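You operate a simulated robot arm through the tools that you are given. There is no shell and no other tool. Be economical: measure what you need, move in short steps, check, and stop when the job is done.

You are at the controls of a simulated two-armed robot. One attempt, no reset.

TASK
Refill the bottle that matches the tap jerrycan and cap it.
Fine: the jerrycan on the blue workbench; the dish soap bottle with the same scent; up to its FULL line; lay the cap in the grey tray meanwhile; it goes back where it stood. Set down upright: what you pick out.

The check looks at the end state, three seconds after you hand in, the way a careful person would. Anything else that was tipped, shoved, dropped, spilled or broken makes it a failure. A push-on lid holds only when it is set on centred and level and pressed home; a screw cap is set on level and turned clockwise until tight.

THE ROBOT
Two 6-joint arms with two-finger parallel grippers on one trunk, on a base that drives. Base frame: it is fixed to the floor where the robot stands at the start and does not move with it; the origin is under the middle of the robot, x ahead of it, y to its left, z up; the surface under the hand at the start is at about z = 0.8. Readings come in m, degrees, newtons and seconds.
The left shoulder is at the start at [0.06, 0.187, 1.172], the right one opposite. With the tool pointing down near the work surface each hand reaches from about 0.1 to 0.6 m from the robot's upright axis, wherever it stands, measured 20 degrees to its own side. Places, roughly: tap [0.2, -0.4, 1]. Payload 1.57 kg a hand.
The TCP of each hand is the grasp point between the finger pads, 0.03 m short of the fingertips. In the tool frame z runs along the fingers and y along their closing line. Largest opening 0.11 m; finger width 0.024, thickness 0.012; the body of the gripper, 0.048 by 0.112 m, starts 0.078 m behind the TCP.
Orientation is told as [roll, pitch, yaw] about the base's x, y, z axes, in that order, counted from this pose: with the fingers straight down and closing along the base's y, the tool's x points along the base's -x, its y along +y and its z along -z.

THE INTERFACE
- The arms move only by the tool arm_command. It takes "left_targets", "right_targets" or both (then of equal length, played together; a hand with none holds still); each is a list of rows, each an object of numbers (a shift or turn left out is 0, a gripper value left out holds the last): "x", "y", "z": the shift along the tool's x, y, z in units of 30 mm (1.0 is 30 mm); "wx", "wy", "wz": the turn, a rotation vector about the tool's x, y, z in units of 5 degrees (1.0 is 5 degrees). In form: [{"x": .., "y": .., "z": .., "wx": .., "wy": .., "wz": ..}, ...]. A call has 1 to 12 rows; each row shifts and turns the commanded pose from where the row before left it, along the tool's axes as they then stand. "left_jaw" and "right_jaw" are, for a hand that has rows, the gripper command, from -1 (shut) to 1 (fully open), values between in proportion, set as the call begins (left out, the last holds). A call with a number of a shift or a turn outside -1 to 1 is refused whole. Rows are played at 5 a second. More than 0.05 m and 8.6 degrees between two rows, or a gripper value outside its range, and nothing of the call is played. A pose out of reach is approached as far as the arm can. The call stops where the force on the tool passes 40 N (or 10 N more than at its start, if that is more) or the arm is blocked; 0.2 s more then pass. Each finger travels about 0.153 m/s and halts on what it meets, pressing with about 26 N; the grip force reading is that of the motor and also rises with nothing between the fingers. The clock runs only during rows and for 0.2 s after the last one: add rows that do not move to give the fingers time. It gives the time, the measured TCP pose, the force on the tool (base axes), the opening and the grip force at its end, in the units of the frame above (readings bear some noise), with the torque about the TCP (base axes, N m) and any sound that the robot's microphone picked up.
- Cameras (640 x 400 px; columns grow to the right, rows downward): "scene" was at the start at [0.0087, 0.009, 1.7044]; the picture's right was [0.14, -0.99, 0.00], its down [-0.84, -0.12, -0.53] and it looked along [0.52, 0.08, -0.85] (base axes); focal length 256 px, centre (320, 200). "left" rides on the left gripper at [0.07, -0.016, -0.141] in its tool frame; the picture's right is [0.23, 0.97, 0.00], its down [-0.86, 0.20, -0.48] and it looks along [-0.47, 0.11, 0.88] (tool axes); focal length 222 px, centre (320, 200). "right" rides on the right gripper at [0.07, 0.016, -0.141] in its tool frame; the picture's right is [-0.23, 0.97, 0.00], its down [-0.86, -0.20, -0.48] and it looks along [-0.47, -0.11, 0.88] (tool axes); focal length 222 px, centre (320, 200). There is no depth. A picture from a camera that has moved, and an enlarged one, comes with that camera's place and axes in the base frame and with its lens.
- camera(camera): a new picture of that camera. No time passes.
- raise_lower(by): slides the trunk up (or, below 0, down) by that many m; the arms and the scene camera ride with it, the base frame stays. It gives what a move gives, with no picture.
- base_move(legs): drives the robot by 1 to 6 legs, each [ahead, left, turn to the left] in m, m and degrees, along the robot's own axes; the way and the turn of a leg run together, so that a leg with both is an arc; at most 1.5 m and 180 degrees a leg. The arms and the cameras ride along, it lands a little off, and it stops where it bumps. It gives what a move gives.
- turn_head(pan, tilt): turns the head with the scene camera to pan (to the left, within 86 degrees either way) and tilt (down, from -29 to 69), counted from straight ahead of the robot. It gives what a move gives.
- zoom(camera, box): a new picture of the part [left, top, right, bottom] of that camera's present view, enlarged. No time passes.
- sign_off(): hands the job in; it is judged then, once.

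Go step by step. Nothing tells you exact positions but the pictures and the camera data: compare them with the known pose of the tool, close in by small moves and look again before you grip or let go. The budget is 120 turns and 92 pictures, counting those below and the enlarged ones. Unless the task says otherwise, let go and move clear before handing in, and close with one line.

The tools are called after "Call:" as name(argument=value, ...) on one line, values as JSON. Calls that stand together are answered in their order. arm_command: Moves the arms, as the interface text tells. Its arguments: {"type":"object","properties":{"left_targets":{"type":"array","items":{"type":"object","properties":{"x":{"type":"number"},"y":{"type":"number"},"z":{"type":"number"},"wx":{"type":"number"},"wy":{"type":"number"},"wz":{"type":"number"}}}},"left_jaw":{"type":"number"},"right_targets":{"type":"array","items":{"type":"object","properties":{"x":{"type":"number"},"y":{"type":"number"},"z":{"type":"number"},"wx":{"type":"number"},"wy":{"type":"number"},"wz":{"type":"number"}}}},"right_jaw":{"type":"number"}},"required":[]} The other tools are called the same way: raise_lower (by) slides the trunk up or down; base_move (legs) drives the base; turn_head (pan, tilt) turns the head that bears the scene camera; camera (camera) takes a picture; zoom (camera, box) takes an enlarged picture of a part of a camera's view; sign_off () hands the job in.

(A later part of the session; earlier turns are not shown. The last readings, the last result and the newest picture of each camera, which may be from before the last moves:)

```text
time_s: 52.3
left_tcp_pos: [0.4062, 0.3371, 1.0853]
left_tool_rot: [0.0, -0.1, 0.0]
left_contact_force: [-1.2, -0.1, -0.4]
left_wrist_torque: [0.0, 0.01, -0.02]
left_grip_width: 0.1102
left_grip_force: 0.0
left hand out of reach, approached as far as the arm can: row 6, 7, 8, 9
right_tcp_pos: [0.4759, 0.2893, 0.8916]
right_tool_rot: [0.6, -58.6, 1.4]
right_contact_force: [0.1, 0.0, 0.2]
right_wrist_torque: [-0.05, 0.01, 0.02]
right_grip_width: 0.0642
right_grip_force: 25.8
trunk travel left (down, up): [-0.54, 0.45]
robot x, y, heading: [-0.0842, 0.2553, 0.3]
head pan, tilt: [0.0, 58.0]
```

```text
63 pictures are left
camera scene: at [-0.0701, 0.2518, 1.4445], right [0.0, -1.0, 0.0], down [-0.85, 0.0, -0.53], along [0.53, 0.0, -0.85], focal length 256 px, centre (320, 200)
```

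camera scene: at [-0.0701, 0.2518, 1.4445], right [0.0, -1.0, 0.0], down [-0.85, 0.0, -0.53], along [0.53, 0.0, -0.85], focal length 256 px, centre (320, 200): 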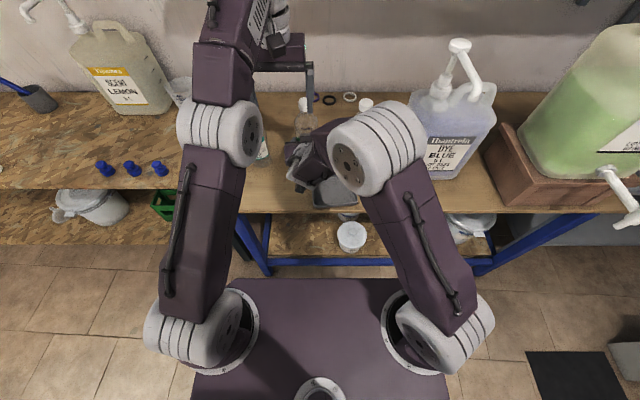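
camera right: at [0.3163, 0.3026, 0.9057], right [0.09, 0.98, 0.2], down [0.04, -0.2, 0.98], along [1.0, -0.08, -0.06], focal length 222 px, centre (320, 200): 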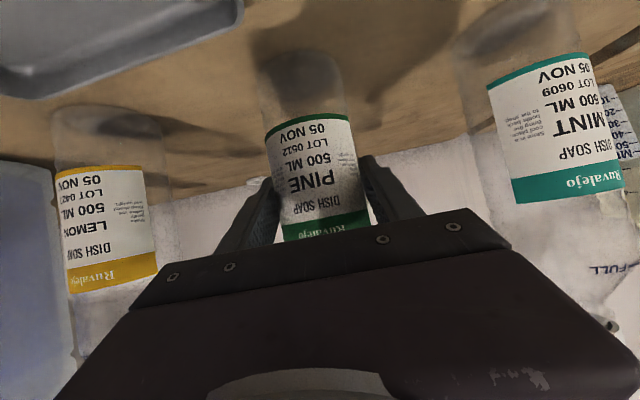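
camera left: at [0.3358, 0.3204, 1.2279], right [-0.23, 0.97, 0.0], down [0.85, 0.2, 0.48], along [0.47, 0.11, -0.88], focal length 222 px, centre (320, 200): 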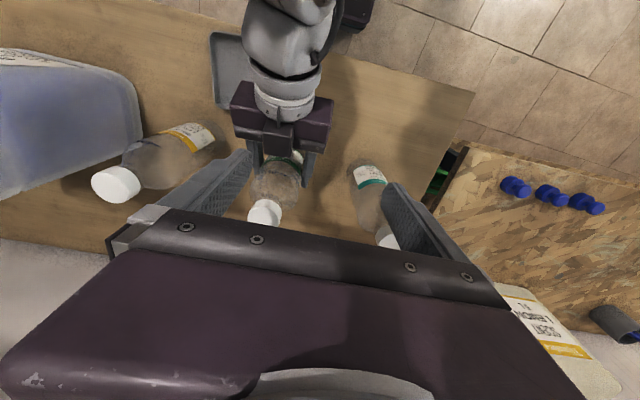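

The left hand can't reach that far at this height. I'll lift the bottle slightly and bring it nearer, to a free spot beside the tray at about [0.39, 0.33]; first the left hand goes up and aside.

Call:
arm_command(left_targets=[{"z": -1}, {"z": -1}, {"y": 1}, {"y": 1}, {"y": 1}, {"y": 1}, {"y": 1}, {"y": 1}])

Call:
arm_command(right_targets=[{"x": -0.43, "z": -0.26}, {"x": -0.43, "z": -0.26}, {"y": 0.3, "x": 0.3, "z": -0.45}, {"y": 0.3, "x": 0.3, "z": -0.45}, {"y": 0.3, "x": 0.3, "z": -0.5}, {"y": 0.25, "x": 0.3, "z": -0.5}, {"y": 0.1, "x": 0.3, "z": -0.5}])

Call:
camera(camera="left")

Call:
camera(camera="scene")

```text
time_s: 54.1
left_tcp_pos: [0.3783, 0.5245, 1.1148]
left_tool_rot: [0.0, 0.1, 0.0]
left_contact_force: [0.7, -0.2, -0.2]
left_wrist_torque: [-0.03, -0.01, 0.01]
left_grip_width: 0.1103
left_grip_force: 0.0
left hand out of reach, approached as far as the arm can: row 1, 2
right_tcp_pos: [0.4743, 0.2921, 0.8908]
right_tool_rot: [0.5, -58.7, 1.5]
right_contact_force: [-0.2, 0.8, 1.0]
right_wrist_torque: [0.06, -0.04, -0.02]
right_grip_width: 0.0643
right_grip_force: 25.9
trunk travel left (down, up): [-0.54, 0.45]
robot x, y, heading: [-0.0799, 0.2516, 0.0]
head pan, tilt: [0.0, 58.0]
```

```text
time_s: 55.7
left_tcp_pos: [0.3776, 0.5235, 1.1145]
left_tool_rot: [0.0, 0.0, 0.0]
left_contact_force: [0.2, -0.4, -1.2]
left_wrist_torque: [0.04, -0.01, 0.01]
left_grip_width: 0.1103
left_grip_force: 0.0
right_tcp_pos: [0.3874, 0.3234, 0.9211]
right_tool_rot: [0.6, -58.6, 1.4]
right_contact_force: [-0.4, -0.2, 0.0]
right_wrist_torque: [0.0, 0.0, 0.0]
right_grip_width: 0.0643
right_grip_force: 26.2
trunk travel left (down, up): [-0.54, 0.45]
robot x, y, heading: [-0.0807, 0.2519, -0.1]
head pan, tilt: [0.0, 58.0]
```

```text
62 pictures are left
camera left: at [0.3084, 0.5074, 1.2571], right [-0.23, 0.97, 0.0], down [0.85, 0.2, 0.48], along [0.47, 0.11, -0.88], focal length 222 px, centre (320, 200)
```

left: 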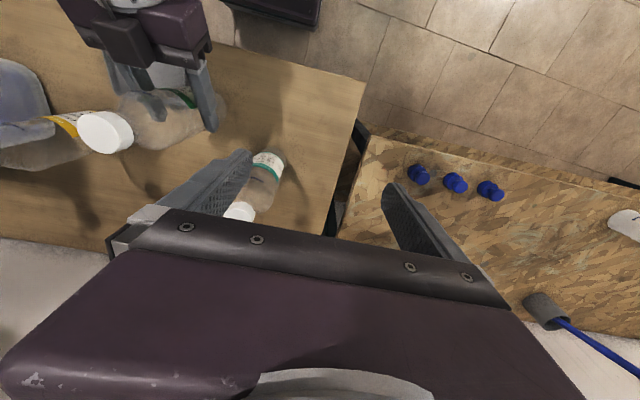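

```text
61 pictures are left
camera scene: at [-0.0708, 0.2525, 1.4445], right [0.0, -1.0, 0.0], down [-0.85, 0.0, -0.53], along [0.53, 0.0, -0.85], focal length 256 px, centre (320, 200)
```

scene: 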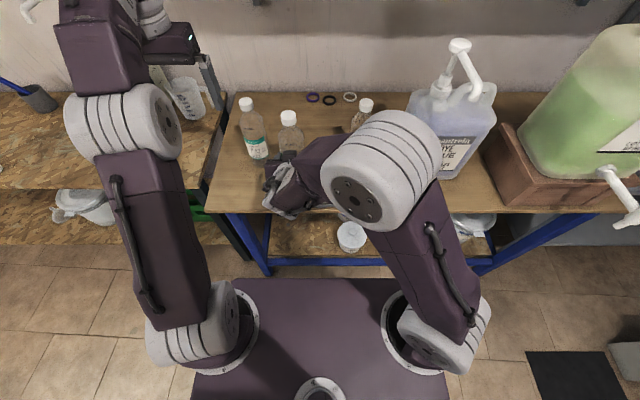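

Call:
arm_command(right_targets=[{"x": 0.41, "z": 0.25, "y": 0.15}, {"x": 0.41, "z": 0.25}])

Call:
arm_command(left_targets=[{"y": -1}, {"y": -1}, {"y": -1}, {"y": -1}, {"y": -1}, {"y": -1}, {"y": -0.3, "x": -0.2}])

Call:
camera(camera="left")

Call:
camera(camera="scene")

```text
time_s: 56.3
left_tcp_pos: [0.3799, 0.5231, 1.1158]
left_tool_rot: [0.0, 0.1, 0.1]
left_contact_force: [0.3, -0.1, 0.6]
left_wrist_torque: [-0.02, -0.03, 0.0]
left_grip_width: 0.1099
left_grip_force: 0.1
right_tcp_pos: [0.3879, 0.3308, 0.8908]
right_tool_rot: [0.5, -58.7, 1.5]
right_contact_force: [-0.3, 0.1, 0.4]
right_wrist_torque: [-0.01, 0.0, -0.01]
right_grip_width: 0.0642
right_grip_force: 25.8
trunk travel left (down, up): [-0.54, 0.45]
robot x, y, heading: [-0.0789, 0.2517, -0.2]
head pan, tilt: [0.0, 58.0]
```

```text
time_s: 57.9
left_tcp_pos: [0.3817, 0.3352, 1.1122]
left_tool_rot: [-0.1, -0.2, 0.0]
left_contact_force: [-0.9, 0.5, -0.8]
left_wrist_torque: [-0.04, -0.02, 0.01]
left_grip_width: 0.1101
left_grip_force: 0.1
left hand out of reach, approached as far as the arm can: row 7
right_tcp_pos: [0.3882, 0.3294, 0.8903]
right_tool_rot: [0.4, -58.6, 1.5]
right_contact_force: [0.5, 0.2, -0.1]
right_wrist_torque: [0.01, 0.0, 0.0]
right_grip_width: 0.064
right_grip_force: 26.0
trunk travel left (down, up): [-0.54, 0.45]
robot x, y, heading: [-0.0809, 0.2552, 0.2]
head pan, tilt: [0.0, 58.0]
```

```text
60 pictures are left
camera left: at [0.3118, 0.3188, 1.253], right [-0.23, 0.97, 0.0], down [0.85, 0.2, 0.48], along [0.47, 0.11, -0.88], focal length 222 px, centre (320, 200)
```

left: 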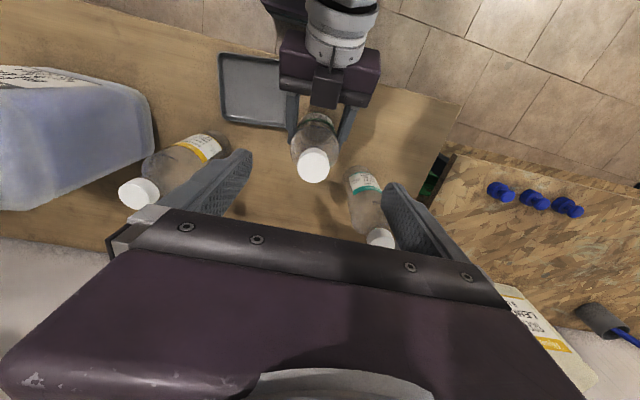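

```text
59 pictures are left
camera scene: at [-0.0702, 0.2528, 1.4445], right [0.0, -1.0, 0.0], down [-0.85, 0.0, -0.53], along [0.53, 0.0, -0.85], focal length 256 px, centre (320, 200)
```

scene: 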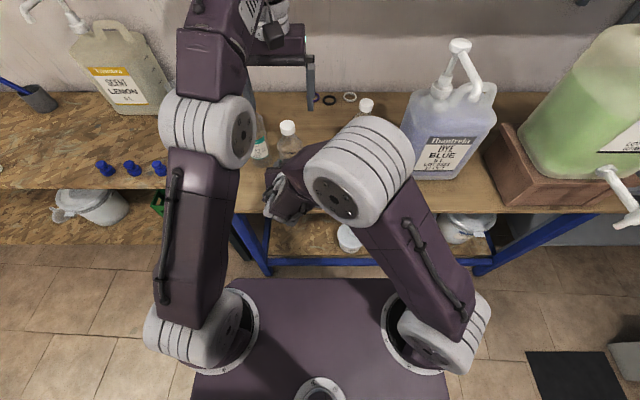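

Cap centre about [0.393, 0.331, 1.026], ~34 mm wide. Lower the left hand partly and look closer.

Call:
arm_command(left_targets=[{"z": 0.6}, {"z": 0.6}, {"z": 0.3, "x": -0.2, "y": -0.1}])

Call:
zoom(camera="left", box=[200, 80, 440, 230])

```text
time_s: 58.7
left_tcp_pos: [0.3882, 0.3309, 1.0667]
left_tool_rot: [-0.1, 0.0, 0.0]
left_contact_force: [0.8, 0.1, -0.1]
left_wrist_torque: [0.04, 0.0, -0.01]
left_grip_width: 0.1099
left_grip_force: 0.1
right_tcp_pos: [0.3879, 0.3293, 0.8908]
right_tool_rot: [0.5, -58.6, 1.4]
right_contact_force: [-1.1, 0.2, -0.2]
right_wrist_torque: [-0.01, -0.02, -0.02]
right_grip_width: 0.0644
right_grip_force: 26.1
trunk travel left (down, up): [-0.54, 0.45]
robot x, y, heading: [-0.0769, 0.2566, 0.2]
head pan, tilt: [0.0, 58.0]
```

```text
2.67 times, centred on (320, 155) of left
camera zoom: at [0.3182, 0.3156, 1.2082], right [-0.23, 0.97, 0.0], down [0.85, 0.2, 0.48], along [0.47, 0.11, -0.88], focal length 592 px, centre (320, 320)
```

zoom: 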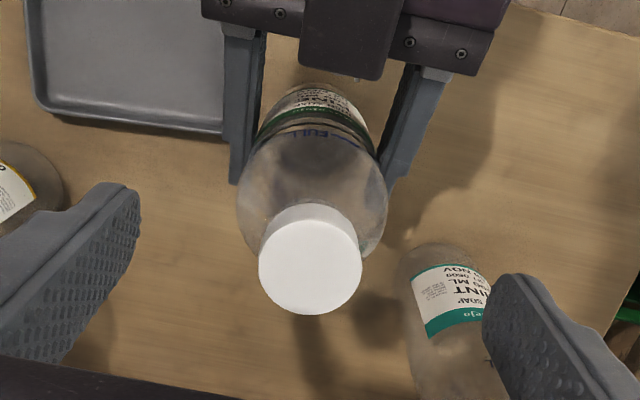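

Call:
arm_command(left_targets=[{"z": 0.5, "x": -0.15}, {"z": 0.45, "x": -0.13}])

Call:
camera(camera="left")

```text
time_s: 59.3
left_tcp_pos: [0.3947, 0.3318, 1.0378]
left_tool_rot: [0.1, 0.0, -0.1]
left_contact_force: [-0.4, -0.1, -0.2]
left_wrist_torque: [0.01, 0.01, 0.02]
left_grip_width: 0.11
left_grip_force: 0.0
right_tcp_pos: [0.3884, 0.3304, 0.8921]
right_tool_rot: [0.5, -58.7, 1.5]
right_contact_force: [-0.3, 0.0, -0.4]
right_wrist_torque: [-0.01, 0.0, 0.01]
right_grip_width: 0.0643
right_grip_force: 25.9
trunk travel left (down, up): [-0.54, 0.45]
robot x, y, heading: [-0.0761, 0.2532, 0.3]
head pan, tilt: [0.0, 58.0]
```

```text
57 pictures are left
camera left: at [0.3262, 0.3157, 1.1795], right [-0.23, 0.97, 0.0], down [0.86, 0.2, 0.48], along [0.47, 0.11, -0.88], focal length 222 px, centre (320, 200)
```

left: 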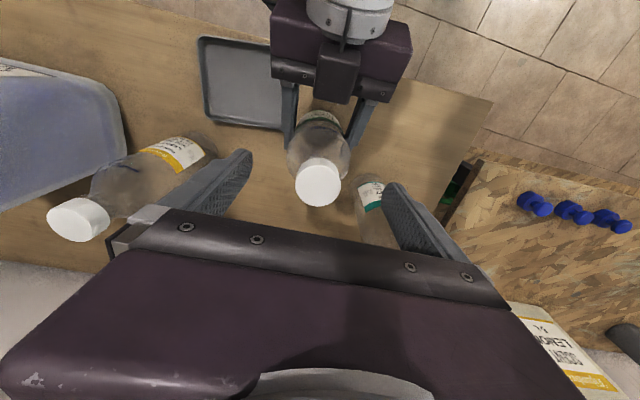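

Call:
arm_command(left_targets=[{}, {}, {}, {}], left_jaw=-1)

Call:
arm_command(left_targets=[{"wz": -1}, {"wz": -1}, {"wz": -1}, {"wz": -1}])

Call:
camera(camera="left")

```text
time_s: 60.3
left_tcp_pos: [0.3962, 0.3312, 1.038]
left_tool_rot: [0.0, 0.0, 0.1]
left_contact_force: [-0.5, -6.6, -0.9]
left_wrist_torque: [-0.13, 0.03, -0.04]
left_grip_width: 0.0325
left_grip_force: 25.8
right_tcp_pos: [0.3889, 0.3288, 0.8905]
right_tool_rot: [0.6, -58.5, 1.5]
right_contact_force: [0.5, 6.3, -0.2]
right_wrist_torque: [-0.7, 0.11, 0.05]
right_grip_width: 0.0643
right_grip_force: 26.3
trunk travel left (down, up): [-0.54, 0.45]
robot x, y, heading: [-0.0811, 0.2525, -0.1]
head pan, tilt: [0.0, 58.0]
```

```text
time_s: 61.3
left_tcp_pos: [0.3956, 0.3307, 1.0396]
left_tool_rot: [0.1, 0.0, 20.1]
left_contact_force: [-1.2, -9.0, -0.7]
left_wrist_torque: [-0.35, 0.21, -0.01]
left_grip_width: 0.0325
left_grip_force: 25.8
right_tcp_pos: [0.3885, 0.33, 0.8914]
right_tool_rot: [0.5, -58.6, 1.5]
right_contact_force: [1.3, 8.8, -1.2]
right_wrist_torque: [-0.94, -0.01, 0.06]
right_grip_width: 0.064
right_grip_force: 25.9
trunk travel left (down, up): [-0.54, 0.45]
robot x, y, heading: [-0.0786, 0.2529, -0.1]
head pan, tilt: [0.0, 58.0]
```

```text
56 pictures are left
camera left: at [0.3359, 0.293, 1.18], right [-0.55, 0.84, 0.0], down [0.73, 0.48, 0.48], along [0.4, 0.26, -0.88], focal length 222 px, centre (320, 200)
```

left: 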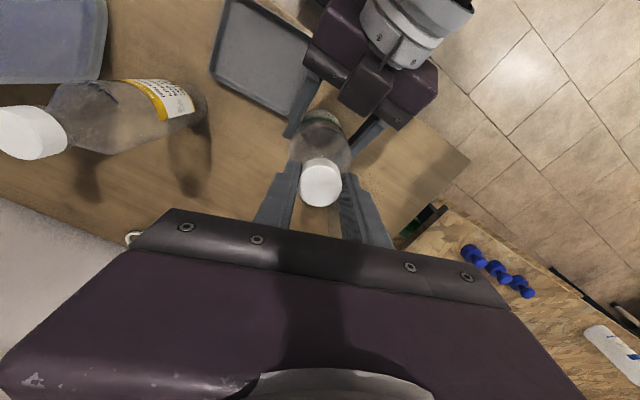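

The cap turns easily. Continue unscrewing anticlockwise.

Call:
arm_command(left_targets=[{"wz": -1, "y": -0.07}, {"wz": -1}, {"wz": -1}, {"wz": -1}, {"wz": -1}, {"wz": -1}, {"wz": -1}, {"wz": -1}, {"wz": -1}, {"wz": -1}])

Call:
zoom(camera="left", box=[200, 80, 440, 230])

```text
time_s: 63.5
left_tcp_pos: [0.3963, 0.3297, 1.0382]
left_tool_rot: [0.1, 0.0, 70.2]
left_contact_force: [-1.8, 1.8, 1.2]
left_wrist_torque: [0.23, 0.11, 0.02]
left_grip_width: 0.0326
left_grip_force: 25.6
right_tcp_pos: [0.3889, 0.3303, 0.8912]
right_tool_rot: [0.5, -58.7, 1.4]
right_contact_force: [1.3, -1.7, -1.6]
right_wrist_torque: [0.11, 0.11, -0.06]
right_grip_width: 0.0642
right_grip_force: 25.8
trunk travel left (down, up): [-0.54, 0.45]
robot x, y, heading: [-0.0808, 0.2538, 0.1]
head pan, tilt: [0.0, 58.0]
```

```text
2.67 times, centred on (320, 155) of left
camera zoom: at [0.3884, 0.2595, 1.18], right [-0.99, 0.12, 0.0], down [0.1, 0.87, 0.48], along [0.06, 0.48, -0.88], focal length 592 px, centre (320, 320)
```

zoom: 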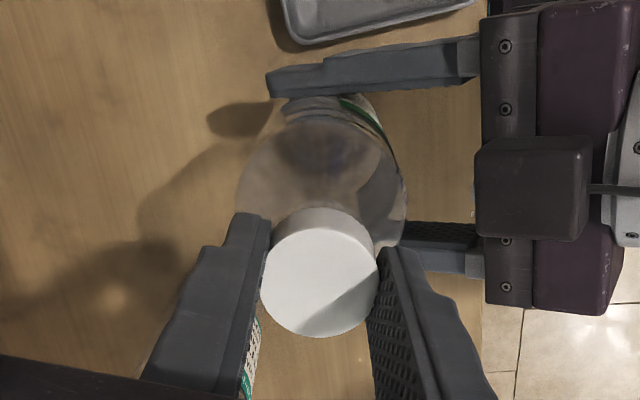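

Call:
arm_command(left_targets=[{"wz": -1}, {"wz": -1}, {"wz": -1}, {"wz": -1}, {"wz": -1}, {"wz": -1}, {"wz": -1}, {"wz": -1}, {"wz": -1}, {"wz": -1}])

Call:
arm_command(left_targets=[{"z": -0.07}])

```text
time_s: 65.7
left_tcp_pos: [0.396, 0.3292, 1.0384]
left_tool_rot: [0.1, 0.1, 120.1]
left_contact_force: [2.6, 1.7, 4.4]
left_wrist_torque: [0.09, 0.02, -0.01]
left_grip_width: 0.0322
left_grip_force: 26.1
right_tcp_pos: [0.3882, 0.3292, 0.8914]
right_tool_rot: [0.4, -58.6, 1.5]
right_contact_force: [-3.4, -1.0, -5.3]
right_wrist_torque: [0.08, -0.43, -0.02]
right_grip_width: 0.0643
right_grip_force: 26.3
trunk travel left (down, up): [-0.54, 0.45]
robot x, y, heading: [-0.0818, 0.2519, 0.2]
head pan, tilt: [0.0, 58.0]
```

```text
time_s: 66.1
left_tcp_pos: [0.3963, 0.3303, 1.0394]
left_tool_rot: [0.0, -0.1, 120.0]
left_contact_force: [4.7, 1.2, -0.9]
left_wrist_torque: [0.06, -0.18, 0.0]
left_grip_width: 0.0327
left_grip_force: 25.6
right_tcp_pos: [0.3888, 0.3294, 0.8923]
right_tool_rot: [0.7, -58.6, 1.4]
right_contact_force: [-4.4, -2.9, 0.6]
right_wrist_torque: [0.21, -0.58, 0.01]
right_grip_width: 0.0642
right_grip_force: 26.5
trunk travel left (down, up): [-0.54, 0.45]
robot x, y, heading: [-0.0782, 0.2511, 0.1]
head pan, tilt: [0.0, 58.0]
```

It behaves as a screw cap (rising). Re-grip: open a bit, turn back, close, turn again.

Call:
arm_command(left_targets=[{}, {}, {"wz": 1}, {"wz": 1}, {"wz": 1}, {"wz": 1}, {"wz": 1}, {"wz": 1}, {"wz": 1}, {"wz": 1}, {"wz": 1}, {"wz": 1}], left_jaw=0)

Call:
arm_command(left_targets=[{"wz": 1}, {"wz": 1}, {"wz": 1}, {"wz": 1}, {"wz": 1}, {"wz": 1}, {"wz": 1}, {"wz": 1}, {"wz": 1}, {"wz": 1}, {"wz": 1}, {"wz": 1}])

Call:
arm_command(left_targets=[{"wz": 1}, {"wz": 1}, {"wz": 1}, {"wz": 1}, {"wz": 1}, {"wz": 1}, {"wz": 1}, {"wz": 1}])

Call:
zoom(camera="left", box=[200, 80, 440, 230])

```text
time_s: 68.7
left_tcp_pos: [0.3972, 0.3303, 1.0394]
left_tool_rot: [0.1, -0.1, 69.8]
left_contact_force: [0.2, 0.6, 0.3]
left_wrist_torque: [0.0, 0.01, 0.03]
left_grip_width: 0.055
left_grip_force: 0.0
right_tcp_pos: [0.3886, 0.3295, 0.8917]
right_tool_rot: [0.4, -58.6, 1.6]
right_contact_force: [0.4, 0.5, -0.9]
right_wrist_torque: [0.01, 0.01, -0.04]
right_grip_width: 0.0642
right_grip_force: 25.9
trunk travel left (down, up): [-0.54, 0.45]
robot x, y, heading: [-0.0767, 0.2534, 0.2]
head pan, tilt: [0.0, 58.0]
```

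```text
time_s: 71.3
left_tcp_pos: [0.3957, 0.3305, 1.0407]
left_tool_rot: [0.0, 0.1, 9.9]
left_contact_force: [-0.3, 0.1, 0.3]
left_wrist_torque: [-0.01, -0.01, 0.03]
left_grip_width: 0.055
left_grip_force: 0.1
right_tcp_pos: [0.389, 0.3296, 0.8918]
right_tool_rot: [0.5, -58.7, 1.4]
right_contact_force: [0.4, 0.4, -1.3]
right_wrist_torque: [-0.02, -0.01, 0.03]
right_grip_width: 0.064
right_grip_force: 26.4
trunk travel left (down, up): [-0.54, 0.45]
robot x, y, heading: [-0.0802, 0.2577, 0.0]
head pan, tilt: [0.0, 58.0]
```

```text
time_s: 73.1
left_tcp_pos: [0.3974, 0.33, 1.0406]
left_tool_rot: [0.0, 0.0, -30.1]
left_contact_force: [-0.6, 0.2, 0.4]
left_wrist_torque: [0.0, -0.01, -0.01]
left_grip_width: 0.0547
left_grip_force: 0.0
right_tcp_pos: [0.3881, 0.3299, 0.891]
right_tool_rot: [0.5, -58.5, 1.5]
right_contact_force: [0.0, -0.5, -0.6]
right_wrist_torque: [-0.02, 0.03, 0.03]
right_grip_width: 0.0641
right_grip_force: 25.8
trunk travel left (down, up): [-0.54, 0.45]
robot x, y, heading: [-0.0796, 0.253, 0.1]
head pan, tilt: [0.0, 58.0]
```

```text
2.67 times, centred on (320, 155) of left
camera zoom: at [0.3281, 0.351, 1.1821], right [0.29, 0.96, 0.0], down [0.84, -0.26, 0.48], along [0.46, -0.14, -0.88], focal length 592 px, centre (320, 320)
```

zoom: 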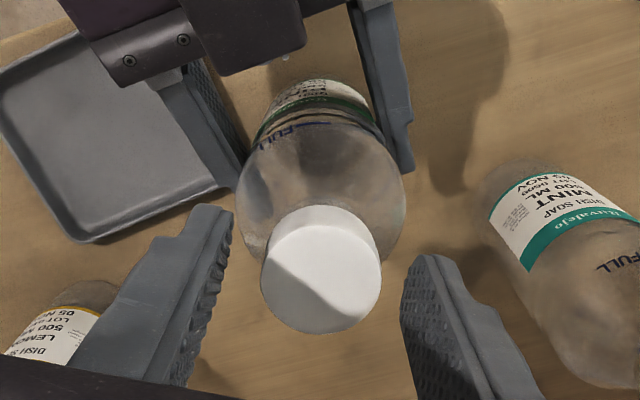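

Call:
arm_command(left_targets=[{}, {}, {}, {"wz": -1}, {"wz": -1}, {"wz": -1}, {"wz": -1}, {"wz": -1}, {"wz": -1}, {"wz": -1}, {"wz": -1}, {"wz": -1}], left_jaw=-1)

Call:
arm_command(left_targets=[{"wz": -1}, {"wz": -1}, {"wz": -1}, {"wz": -1}, {"wz": -1}, {"wz": -1}, {"wz": -1}, {"wz": -1}, {"wz": -1}, {"wz": -1}, {"wz": -1}, {"wz": -1}])

Call:
arm_command(left_targets=[{"wz": -1}, {"wz": -1}, {"wz": -1}, {"wz": -1}, {"wz": -1}, {"wz": -1}, {"wz": -1}, {"wz": -1}])

```text
time_s: 75.7
left_tcp_pos: [0.3961, 0.3299, 1.0407]
left_tool_rot: [0.0, 0.0, 15.1]
left_contact_force: [-0.4, -0.6, 0.7]
left_wrist_torque: [0.02, 0.05, -0.02]
left_grip_width: 0.0326
left_grip_force: 26.2
right_tcp_pos: [0.3884, 0.33, 0.8912]
right_tool_rot: [0.5, -58.7, 1.4]
right_contact_force: [1.1, -0.8, -2.3]
right_wrist_torque: [0.07, 0.07, -0.02]
right_grip_width: 0.0641
right_grip_force: 25.7
trunk travel left (down, up): [-0.54, 0.45]
robot x, y, heading: [-0.0783, 0.2529, 0.1]
head pan, tilt: [0.0, 58.0]
```

```text
time_s: 78.3
left_tcp_pos: [0.3973, 0.3292, 1.0415]
left_tool_rot: [0.0, 0.0, 75.1]
left_contact_force: [-0.3, -0.5, 5.3]
left_wrist_torque: [0.04, -0.01, -0.03]
left_grip_width: 0.0328
left_grip_force: 25.9
right_tcp_pos: [0.3895, 0.3291, 0.8916]
right_tool_rot: [0.5, -58.5, 1.5]
right_contact_force: [0.6, 0.6, -6.5]
right_wrist_torque: [0.0, 0.16, 0.03]
right_grip_width: 0.0642
right_grip_force: 25.7
trunk travel left (down, up): [-0.54, 0.45]
robot x, y, heading: [-0.0772, 0.2548, 0.1]
head pan, tilt: [0.0, 58.0]
```

```text
time_s: 80.1
left_tcp_pos: [0.3964, 0.3301, 1.0411]
left_tool_rot: [0.1, 0.1, 115.1]
left_contact_force: [-1.0, 0.1, 8.5]
left_wrist_torque: [0.08, 0.05, 0.02]
left_grip_width: 0.0326
left_grip_force: 26.1
right_tcp_pos: [0.3885, 0.3287, 0.8907]
right_tool_rot: [0.5, -58.6, 1.5]
right_contact_force: [0.2, 0.3, -9.1]
right_wrist_torque: [0.01, 0.12, -0.02]
right_grip_width: 0.0642
right_grip_force: 26.3
trunk travel left (down, up): [-0.54, 0.45]
robot x, y, heading: [-0.0782, 0.2533, 0.2]
head pan, tilt: [0.0, 58.0]
```

The thread lifts the cap (265° so far). Feel whether it's free with a small lift.

Call:
arm_command(left_targets=[{"z": -0.07}, {"z": -0.07}, {"z": -0.07}])

```text
time_s: 80.9
left_tcp_pos: [0.3971, 0.3303, 1.0468]
left_tool_rot: [0.0, -0.1, 114.9]
left_contact_force: [4.3, 0.7, -21.0]
left_wrist_torque: [-0.04, -0.24, -0.01]
left_grip_width: 0.0325
left_grip_force: 25.6
right_tcp_pos: [0.3891, 0.3309, 0.8939]
right_tool_rot: [0.8, -58.9, 1.2]
right_contact_force: [-2.9, -0.8, 19.4]
right_wrist_torque: [0.07, -0.5, -0.02]
right_grip_width: 0.0641
right_grip_force: 25.5
trunk travel left (down, up): [-0.54, 0.45]
robot x, y, heading: [-0.0784, 0.2525, -0.1]
head pan, tilt: [0.0, 58.0]
```

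Still engaged; ease off and make another turn.

Call:
arm_command(left_targets=[{"z": 0.12}])

Call:
arm_command(left_targets=[{}, {}, {"wz": 1}, {"wz": 1}, {"wz": 1}, {"wz": 1}, {"wz": 1}, {"wz": 1}, {"wz": 1}, {"wz": 1}, {"wz": 1}, {"wz": 1}], left_jaw=0)

Call:
arm_command(left_targets=[{"wz": 1}, {"wz": 1}, {"wz": 1}, {"wz": 1}, {"wz": 1}, {"wz": 1}, {"wz": 1}, {"wz": 1}, {"wz": 1}, {"wz": 1}, {"wz": 1}, {"wz": 1}])

Call:
arm_command(left_targets=[{"wz": 1}, {"wz": 1}, {"wz": 1}, {"wz": 1}, {"wz": 1}, {"wz": 1}, {"wz": 1}, {"wz": 1}])

Call:
arm_command(left_targets=[{}, {}, {}, {"wz": -1}, {"wz": -1}, {"wz": -1}, {"wz": -1}, {"wz": -1}, {"wz": -1}, {"wz": -1}, {"wz": -1}, {"wz": -1}], left_jaw=-1)

Call:
arm_command(left_targets=[{"wz": -1}, {"wz": -1}, {"wz": -1}, {"wz": -1}, {"wz": -1}, {"wz": -1}, {"wz": -1}, {"wz": -1}, {"wz": -1}, {"wz": -1}, {"wz": -1}, {"wz": -1}])

Call:
arm_command(left_targets=[{"wz": -1}, {"wz": -1}, {"wz": -1}, {"wz": -1}, {"wz": -1}, {"wz": -1}, {"wz": -1}, {"wz": -1}])

Call:
arm_command(left_targets=[{"z": -0.07}, {"z": -0.07}, {"z": -0.07}])

```text
time_s: 81.3
left_tcp_pos: [0.396, 0.3304, 1.0427]
left_tool_rot: [0.0, 0.0, 115.0]
left_contact_force: [0.6, -1.7, -13.2]
left_wrist_torque: [-0.09, 0.14, 0.01]
left_grip_width: 0.0325
left_grip_force: 25.9
right_tcp_pos: [0.3879, 0.33, 0.8925]
right_tool_rot: [0.4, -58.6, 1.4]
right_contact_force: [-0.7, 0.8, 13.7]
right_wrist_torque: [-0.07, -0.34, 0.03]
right_grip_width: 0.0641
right_grip_force: 26.5
trunk travel left (down, up): [-0.54, 0.45]
robot x, y, heading: [-0.0823, 0.2528, 0.0]
head pan, tilt: [0.0, 58.0]
```

```text
time_s: 83.9
left_tcp_pos: [0.3973, 0.3296, 1.0423]
left_tool_rot: [0.0, 0.0, 65.0]
left_contact_force: [-0.7, 0.4, 0.9]
left_wrist_torque: [0.03, -0.01, 0.02]
left_grip_width: 0.0548
left_grip_force: 0.1
right_tcp_pos: [0.3886, 0.33, 0.8911]
right_tool_rot: [0.5, -58.5, 1.5]
right_contact_force: [0.5, -0.3, -0.1]
right_wrist_torque: [0.0, -0.04, 0.0]
right_grip_width: 0.0641
right_grip_force: 25.8
trunk travel left (down, up): [-0.54, 0.45]
robot x, y, heading: [-0.0782, 0.2548, 0.0]
head pan, tilt: [0.0, 58.0]
```

```text
time_s: 86.5
left_tcp_pos: [0.3962, 0.3303, 1.0428]
left_tool_rot: [0.0, 0.1, 4.9]
left_contact_force: [0.7, -0.1, 0.3]
left_wrist_torque: [0.0, 0.01, 0.0]
left_grip_width: 0.0547
left_grip_force: 0.1
right_tcp_pos: [0.3891, 0.3297, 0.8922]
right_tool_rot: [0.4, -58.6, 1.4]
right_contact_force: [-0.3, -0.5, -0.4]
right_wrist_torque: [0.02, 0.0, 0.01]
right_grip_width: 0.0642
right_grip_force: 25.8
trunk travel left (down, up): [-0.54, 0.45]
robot x, y, heading: [-0.0787, 0.2507, 0.1]
head pan, tilt: [0.0, 58.0]
```

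```text
time_s: 88.3
left_tcp_pos: [0.3974, 0.3294, 1.0425]
left_tool_rot: [0.0, 0.0, -35.1]
left_contact_force: [-0.5, 0.0, 0.6]
left_wrist_torque: [-0.03, 0.01, 0.01]
left_grip_width: 0.055
left_grip_force: 0.1
right_tcp_pos: [0.3885, 0.3289, 0.8907]
right_tool_rot: [0.5, -58.5, 1.5]
right_contact_force: [0.4, 0.7, -0.4]
right_wrist_torque: [-0.02, 0.02, 0.02]
right_grip_width: 0.0641
right_grip_force: 25.9
trunk travel left (down, up): [-0.54, 0.45]
robot x, y, heading: [-0.0785, 0.2521, 0.0]
head pan, tilt: [0.0, 58.0]
```

```text
time_s: 90.9
left_tcp_pos: [0.3967, 0.3285, 1.0432]
left_tool_rot: [0.0, 0.1, 10.1]
left_contact_force: [-0.2, -0.1, -1.2]
left_wrist_torque: [0.01, 0.03, 0.01]
left_grip_width: 0.0323
left_grip_force: 25.9
right_tcp_pos: [0.3878, 0.3301, 0.8917]
right_tool_rot: [0.5, -58.6, 1.4]
right_contact_force: [0.1, -0.4, -0.1]
right_wrist_torque: [-0.03, 0.0, 0.01]
right_grip_width: 0.064
right_grip_force: 26.5
trunk travel left (down, up): [-0.54, 0.45]
robot x, y, heading: [-0.0746, 0.2534, 0.2]
head pan, tilt: [0.0, 58.0]
```

```text
time_s: 93.5
left_tcp_pos: [0.3964, 0.3306, 1.0434]
left_tool_rot: [0.0, 0.0, 70.1]
left_contact_force: [-0.1, 0.3, 0.5]
left_wrist_torque: [0.01, 0.01, 0.01]
left_grip_width: 0.0322
left_grip_force: 25.5
right_tcp_pos: [0.3884, 0.3287, 0.8917]
right_tool_rot: [0.6, -58.5, 1.4]
right_contact_force: [-0.2, -0.7, 0.0]
right_wrist_torque: [0.0, -0.02, -0.01]
right_grip_width: 0.0641
right_grip_force: 25.8
trunk travel left (down, up): [-0.54, 0.45]
robot x, y, heading: [-0.079, 0.2535, 0.1]
head pan, tilt: [0.0, 58.0]
```

```text
time_s: 95.3
left_tcp_pos: [0.3959, 0.3293, 1.0436]
left_tool_rot: [-0.1, 0.0, 109.9]
left_contact_force: [0.1, -0.5, 0.5]
left_wrist_torque: [0.02, -0.03, -0.03]
left_grip_width: 0.0322
left_grip_force: 26.4
right_tcp_pos: [0.3886, 0.3285, 0.8916]
right_tool_rot: [0.6, -58.6, 1.5]
right_contact_force: [-0.7, 0.6, 0.5]
right_wrist_torque: [-0.02, -0.01, -0.01]
right_grip_width: 0.0639
right_grip_force: 26.0
trunk travel left (down, up): [-0.54, 0.45]
robot x, y, heading: [-0.0785, 0.2535, -0.0]
head pan, tilt: [0.0, 58.0]
```

```text
time_s: 96.1
left_tcp_pos: [0.397, 0.3298, 1.0494]
left_tool_rot: [0.1, -0.2, 110.0]
left_contact_force: [-0.9, -0.6, 0.1]
left_wrist_torque: [0.01, -0.03, -0.02]
left_grip_width: 0.0322
left_grip_force: 26.4
right_tcp_pos: [0.3889, 0.3302, 0.8914]
right_tool_rot: [0.5, -58.6, 1.6]
right_contact_force: [-0.5, 0.0, -0.4]
right_wrist_torque: [0.01, 0.02, 0.0]
right_grip_width: 0.0641
right_grip_force: 26.1
trunk travel left (down, up): [-0.54, 0.45]
robot x, y, heading: [-0.0792, 0.2533, 0.2]
head pan, tilt: [0.0, 58.0]
```

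The cap is free and in the left hand. Lift it and carry it over to above the tray.

Call:
arm_command(left_targets=[{"z": -0.7}, {"z": -1}, {"wz": 1}, {"wz": 1}, {"wz": 1}, {"wz": 1}, {"x": 1, "y": 0.2}, {"x": 1, "y": 0.2}, {"x": 1, "y": 0.2}, {"x": 1, "y": 0.2}, {"x": 0.6, "y": 0.2}])

Call:
camera(camera="left")

Call:
camera(camera="scene")

```text
time_s: 98.7
left_tcp_pos: [0.3659, 0.2404, 1.0929]
left_tool_rot: [-0.8, 0.6, 96.0]
left_contact_force: [-0.1, -0.4, -0.3]
left_wrist_torque: [0.0, 0.0, -0.01]
left_grip_width: 0.0323
left_grip_force: 26.8
left hand out of reach, approached as far as the arm can: row 2, 8, 9, 10, 11
right_tcp_pos: [0.3845, 0.3228, 0.8876]
right_tool_rot: [-1.2, -58.4, 2.4]
right_contact_force: [-2.3, 2.3, 15.9]
right_wrist_torque: [0.23, 0.05, 0.05]
right_grip_width: 0.0642
right_grip_force: 25.8
trunk travel left (down, up): [-0.54, 0.45]
robot x, y, heading: [-0.0827, 0.2502, 0.1]
head pan, tilt: [0.0, 58.0]
stopped in row 11 (left hand): the arm was blocked; the commanded pose is now the measured one
```

```text
53 pictures are left
camera left: at [0.3863, 0.1741, 1.2366], right [-0.95, -0.33, -0.01], down [-0.29, 0.83, 0.47], along [-0.14, 0.45, -0.88], focal length 222 px, centre (320, 200)
```

left: 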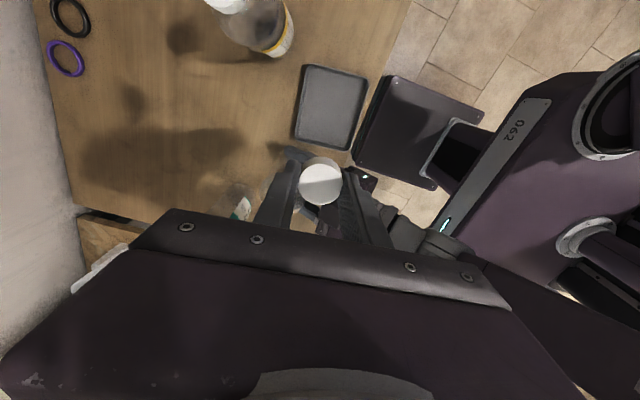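

```text
52 pictures are left
camera scene: at [-0.0727, 0.2528, 1.4444], right [0.0, -1.0, 0.0], down [-0.85, 0.0, -0.53], along [0.53, 0.0, -0.85], focal length 256 px, centre (320, 200)
```

scene: 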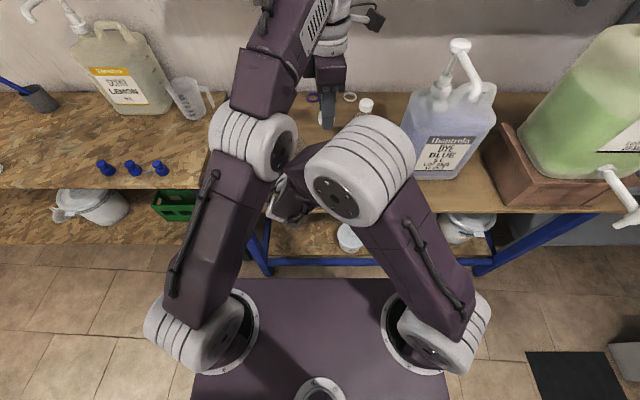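

The forearms touched and nudged the right hand. Back the left arm off and check the bottle.

Call:
arm_command(left_targets=[{"x": -0.7}, {"x": -1}, {"x": -1}, {"x": -1}, {"x": -1}, {"x": -1}])

Call:
camera(camera="left")

Call:
camera(camera="right")

```text
time_s: 100.1
left_tcp_pos: [0.3488, 0.4093, 1.0927]
left_tool_rot: [-0.6, 0.4, 95.5]
left_contact_force: [0.2, -0.7, -0.5]
left_wrist_torque: [-0.01, 0.01, 0.0]
left_grip_width: 0.0323
left_grip_force: 25.8
right_tcp_pos: [0.387, 0.3219, 0.8886]
right_tool_rot: [-0.9, -58.2, 2.1]
right_contact_force: [3.9, 3.5, 16.9]
right_wrist_torque: [0.34, -0.49, -0.02]
right_grip_width: 0.0641
right_grip_force: 26.1
trunk travel left (down, up): [-0.54, 0.45]
robot x, y, heading: [-0.0794, 0.2559, -0.0]
head pan, tilt: [0.0, 58.0]
```

```text
51 pictures are left
camera left: at [0.3697, 0.3433, 1.2344], right [-0.95, -0.32, -0.01], down [-0.29, 0.83, 0.47], along [-0.14, 0.45, -0.88], focal length 222 px, centre (320, 200)
```

left: 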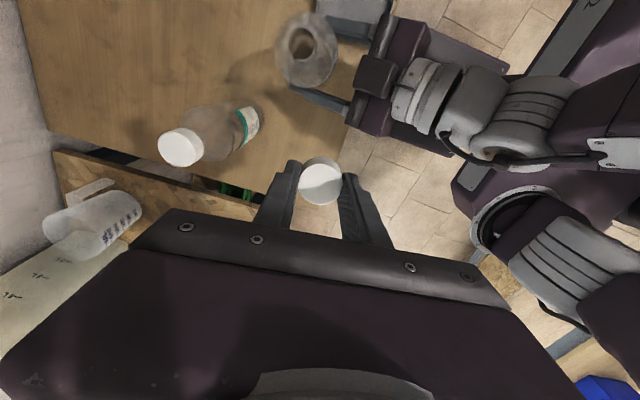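

```text
50 pictures are left
camera right: at [0.2283, 0.3359, 0.9044], right [0.09, 0.98, 0.19], down [0.05, -0.19, 0.98], along [0.99, -0.08, -0.07], focal length 222 px, centre (320, 200)
```

right: 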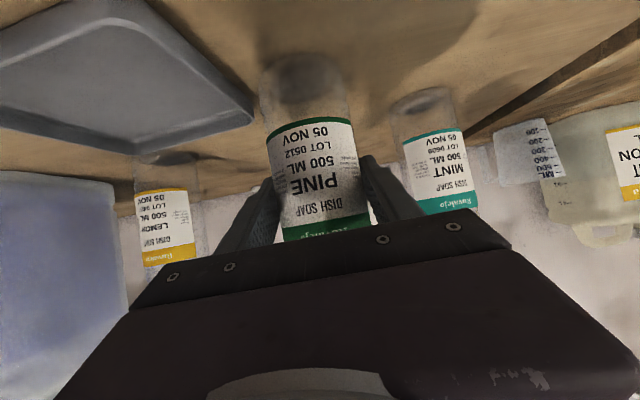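

Bottle stands well. I'll carry the bottle to the right, short of the dye pump spout, so the left hand can reach the tray.

Call:
arm_command(right_targets=[{"x": -0.71, "z": -0.44}, {"x": -0.71, "z": -0.44}, {"y": -1, "x": 0.2, "z": -0.32}, {"y": -1, "x": 0.2, "z": -0.32}, {"y": -1, "x": 0.2, "z": -0.32}, {"y": -1, "x": 0.2, "z": -0.32}, {"y": -1}, {"y": -1}, {"y": -1}, {"y": -0.7}])

Call:
arm_command(left_targets=[{"x": 1}, {"x": 1}, {"x": 1}, {"x": 1}, {"x": 1}])

Call:
camera(camera="scene")

Call:
camera(camera="left")

```text
time_s: 102.3
left_tcp_pos: [0.35, 0.4089, 1.0922]
left_tool_rot: [-0.5, 0.4, 95.6]
left_contact_force: [-0.1, 0.4, 0.5]
left_wrist_torque: [0.0, -0.01, 0.0]
left_grip_width: 0.0322
left_grip_force: 25.9
right_tcp_pos: [0.3903, 0.1123, 0.9549]
right_tool_rot: [-0.9, -58.0, 2.1]
right_contact_force: [-0.1, -0.5, -0.5]
right_wrist_torque: [0.01, -0.02, 0.01]
right_grip_width: 0.0639
right_grip_force: 26.4
right hand out of reach, approached as far as the arm can: row 6, 7, 8, 9, 10
trunk travel left (down, up): [-0.54, 0.45]
robot x, y, heading: [-0.0812, 0.2526, 0.3]
head pan, tilt: [0.0, 58.0]
```

```text
time_s: 103.5
left_tcp_pos: [0.3653, 0.2583, 1.0928]
left_tool_rot: [-0.6, 0.4, 95.7]
left_contact_force: [0.0, 0.0, -0.3]
left_wrist_torque: [-0.01, -0.01, 0.02]
left_grip_width: 0.0323
left_grip_force: 26.7
right_tcp_pos: [0.3903, 0.1131, 0.9542]
right_tool_rot: [-0.9, -57.9, 2.2]
right_contact_force: [0.1, -0.9, 0.1]
right_wrist_torque: [-0.04, -0.03, 0.03]
right_grip_width: 0.0642
right_grip_force: 26.1
trunk travel left (down, up): [-0.54, 0.45]
robot x, y, heading: [-0.0762, 0.2558, 0.0]
head pan, tilt: [0.0, 58.0]
```

```text
49 pictures are left
camera scene: at [-0.0696, 0.2514, 1.4445], right [0.0, -1.0, 0.0], down [-0.85, 0.0, -0.53], along [0.53, 0.0, -0.85], focal length 256 px, centre (320, 200)
```

scene: 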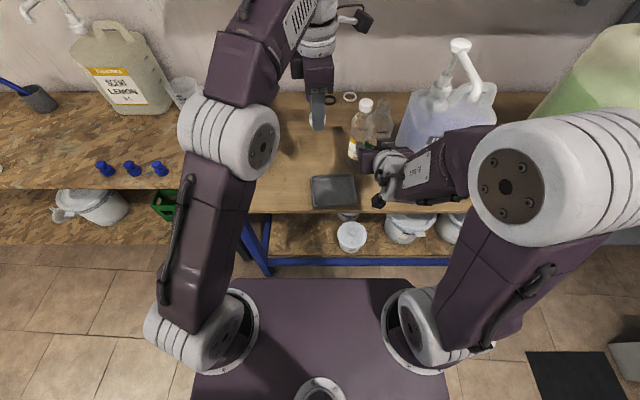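

```text
48 pictures are left
camera left: at [0.3866, 0.1919, 1.2346], right [-0.95, -0.32, -0.01], down [-0.29, 0.83, 0.47], along [-0.15, 0.45, -0.88], focal length 222 px, centre (320, 200)
```

left: 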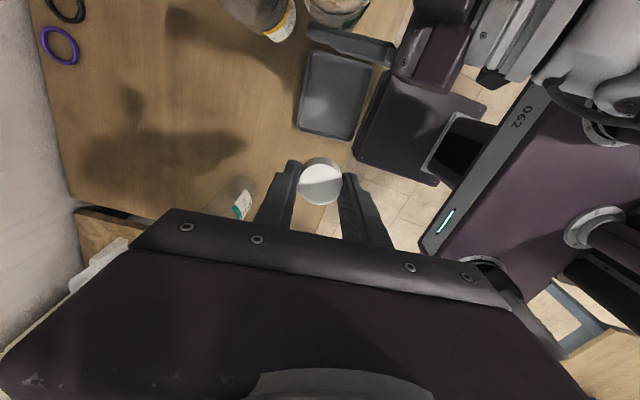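

Tray centre [0.36, 0.21]. Raise the right hand a bit for room, rotate the left hand to 45°, and centre the cap over the tray.

Call:
arm_command(right_targets=[{"x": -0.71, "z": -0.44}, {"x": -0.71, "z": -0.44}, {"x": -0.71, "z": -0.44}, {"y": -1}, {"y": -0.5}])

Call:
arm_command(left_targets=[{"x": 0.9, "y": 0.2, "z": 0.5}, {"x": 0.85, "y": 0.3, "z": 0.5}, {"wz": 1, "z": 0.5}, {"wz": 1, "z": 0.5}, {"wz": 1, "z": 0.5}, {"wz": 1, "z": 0.5}, {"wz": 1, "z": 0.5}, {"wz": 1, "z": 0.5}, {"wz": 1}, {"wz": 1}, {"wz": 1}, {"wz": 1}])

Call:
camera(camera="left")

Call:
camera(camera="scene")

```text
time_s: 104.7
left_tcp_pos: [0.3649, 0.2607, 1.093]
left_tool_rot: [-0.6, 0.3, 95.7]
left_contact_force: [0.6, 0.5, 0.0]
left_wrist_torque: [-0.01, -0.01, 0.02]
left_grip_width: 0.0322
left_grip_force: 25.8
right_tcp_pos: [0.3894, 0.0851, 1.0239]
right_tool_rot: [-1.4, -57.8, 2.3]
right_contact_force: [1.0, -0.5, -0.9]
right_wrist_torque: [0.03, -0.04, -0.02]
right_grip_width: 0.0643
right_grip_force: 26.0
right hand out of reach, approached as far as the arm can: row 5
trunk travel left (down, up): [-0.54, 0.45]
robot x, y, heading: [-0.0805, 0.253, -0.2]
head pan, tilt: [0.0, 58.0]
```

```text
time_s: 107.3
left_tcp_pos: [0.3563, 0.2052, 0.9721]
left_tool_rot: [-0.7, -0.3, 45.7]
left_contact_force: [0.4, -0.3, 0.1]
left_wrist_torque: [-0.01, 0.01, -0.02]
left_grip_width: 0.0322
left_grip_force: 25.7
right_tcp_pos: [0.3904, 0.0848, 1.0227]
right_tool_rot: [-1.2, -57.9, 2.3]
right_contact_force: [-0.6, 0.0, 0.1]
right_wrist_torque: [0.0, 0.03, 0.0]
right_grip_width: 0.0639
right_grip_force: 25.6
trunk travel left (down, up): [-0.54, 0.45]
robot x, y, heading: [-0.0802, 0.2522, -0.0]
head pan, tilt: [0.0, 58.0]
```

```text
47 pictures are left
camera left: at [0.3167, 0.1452, 1.114], right [-0.85, 0.52, -0.01], down [0.45, 0.75, 0.48], along [0.26, 0.4, -0.88], focal length 222 px, centre (320, 200)
```

left: 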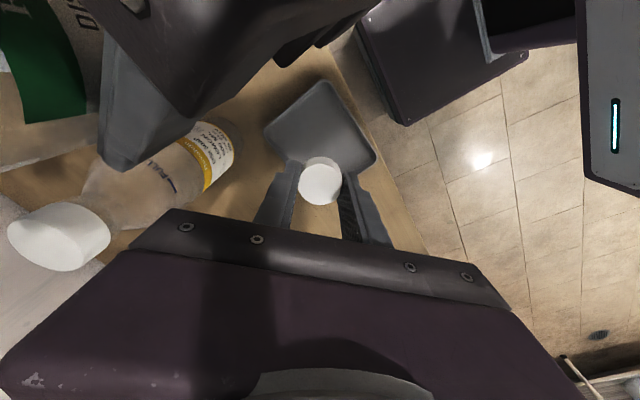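

```text
46 pictures are left
camera scene: at [-0.0703, 0.2525, 1.4445], right [0.0, -1.0, 0.0], down [-0.85, 0.0, -0.53], along [0.53, 0.0, -0.85], focal length 256 px, centre (320, 200)
```

scene: 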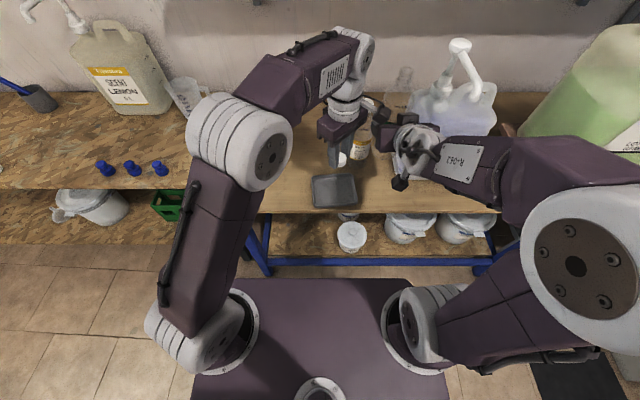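

Cap is centred over the tray; lower it.

Call:
arm_command(left_targets=[{"z": 0.8}, {"z": 0.8}, {"z": 0.8}, {"z": 0.8}, {"z": 0.5}])

Call:
arm_command(left_targets=[{"z": 0.1}, {"z": 0.1}])

Call:
zoom(camera="left", box=[200, 80, 440, 230])

```text
time_s: 107.7
left_tcp_pos: [0.3568, 0.2034, 0.9615]
left_tool_rot: [-1.7, -0.1, 45.7]
left_contact_force: [2.0, 0.1, 1.2]
left_wrist_torque: [-0.01, 0.08, 0.05]
left_grip_width: 0.0322
left_grip_force: 25.7
right_tcp_pos: [0.3873, 0.0849, 1.0163]
right_tool_rot: [-1.8, -56.6, 3.1]
right_contact_force: [0.2, 0.2, -1.0]
right_wrist_torque: [0.01, -0.04, 0.0]
right_grip_width: 0.0639
right_grip_force: 26.4
trunk travel left (down, up): [-0.54, 0.45]
robot x, y, heading: [-0.0801, 0.2561, 0.1]
head pan, tilt: [0.0, 58.0]
stopped in row 1 (right hand): the force on the tool passed its limit at 54 N (the readings are from after the stop); the commanded pose is now the measured one
```

```text
time_s: 108.3
left_tcp_pos: [0.3571, 0.2017, 0.9582]
left_tool_rot: [-2.0, 0.0, 45.9]
left_contact_force: [3.5, 4.0, 33.3]
left_wrist_torque: [-2.77, 2.19, -0.06]
left_grip_width: 0.0322
left_grip_force: 25.9
right_tcp_pos: [0.3848, 0.0848, 1.0126]
right_tool_rot: [-2.1, -56.1, 3.3]
right_contact_force: [-2.6, -3.2, -34.7]
right_wrist_torque: [-1.41, -2.99, 0.47]
right_grip_width: 0.0642
right_grip_force: 25.9
trunk travel left (down, up): [-0.54, 0.45]
robot x, y, heading: [-0.0841, 0.2541, -0.1]
head pan, tilt: [0.0, 58.0]
```

```text
2.67 times, centred on (320, 155) of left
camera zoom: at [0.3173, 0.1446, 1.1004], right [-0.86, 0.52, -0.03], down [0.44, 0.76, 0.47], along [0.27, 0.39, -0.88], focal length 592 px, centre (320, 320)
```

zoom: 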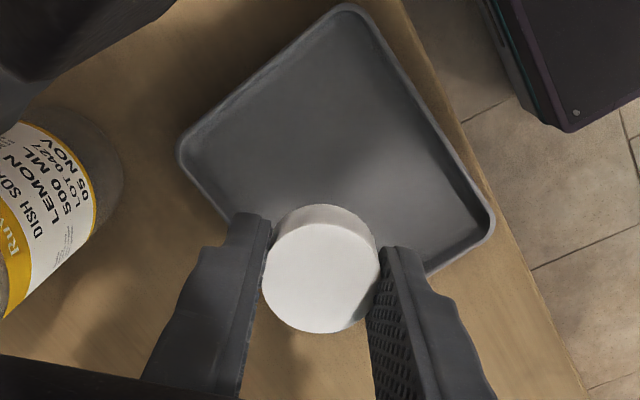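

The left gripper body came down on the right hand. Back off, raise the right hand well clear, then retry.

Call:
arm_command(left_targets=[{"z": -0.7}, {"z": -1}])

Call:
arm_command(right_targets=[{"x": -0.71, "z": -0.44, "y": -0.2}, {"x": -0.71, "z": -0.44, "y": -0.2}, {"x": -0.71, "z": -0.44, "y": -0.2}, {"x": -0.71, "z": -0.44}, {"x": -0.71, "z": -0.44}, {"x": -0.71, "z": -0.44}])

Call:
camera(camera="right")

Call:
camera(camera="left")

```text
time_s: 108.9
left_tcp_pos: [0.3556, 0.2052, 1.006]
left_tool_rot: [-1.5, -0.1, 45.7]
left_contact_force: [-0.4, -0.1, -0.8]
left_wrist_torque: [0.02, 0.02, 0.02]
left_grip_width: 0.0322
left_grip_force: 26.6
right_tcp_pos: [0.3861, 0.0852, 1.0173]
right_tool_rot: [-1.7, -56.7, 3.1]
right_contact_force: [-0.2, 0.4, -0.2]
right_wrist_torque: [0.01, 0.02, 0.02]
right_grip_width: 0.064
right_grip_force: 26.5
trunk travel left (down, up): [-0.54, 0.45]
robot x, y, heading: [-0.0818, 0.2518, 0.0]
head pan, tilt: [0.0, 58.0]
```

```text
time_s: 110.3
left_tcp_pos: [0.357, 0.2037, 1.0069]
left_tool_rot: [-1.6, -0.2, 45.8]
left_contact_force: [3.2, 11.3, 8.3]
left_wrist_torque: [-2.5, 0.92, -0.3]
left_grip_width: 0.0326
left_grip_force: 26.9
right_tcp_pos: [0.393, 0.0717, 1.0909]
right_tool_rot: [-0.7, -58.8, 3.3]
right_contact_force: [-3.1, -11.8, -9.0]
right_wrist_torque: [0.43, -0.97, 1.11]
right_grip_width: 0.064
right_grip_force: 26.1
right hand out of reach, approached as far as the arm can: row 3, 4, 5, 6
trunk travel left (down, up): [-0.54, 0.45]
robot x, y, heading: [-0.0774, 0.253, 0.0]
head pan, tilt: [0.0, 58.0]
```

```text
44 pictures are left
camera right: at [0.234, 0.0815, 1.1046], right [0.07, 0.98, 0.19], down [0.04, -0.19, 0.98], along [1.0, -0.06, -0.06], focal length 222 px, centre (320, 200)
```

right: 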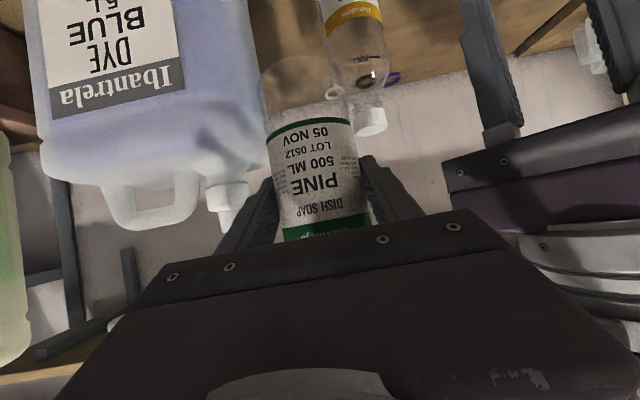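

```text
43 pictures are left
camera left: at [0.316, 0.1461, 1.1493], right [-0.86, 0.52, -0.03], down [0.44, 0.76, 0.47], along [0.27, 0.39, -0.88], focal length 222 px, centre (320, 200)
```

left: 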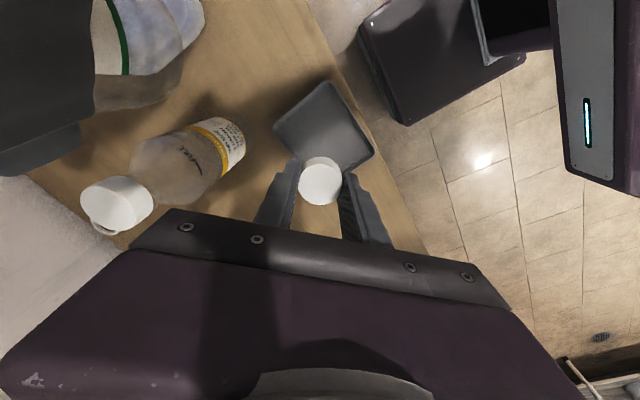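

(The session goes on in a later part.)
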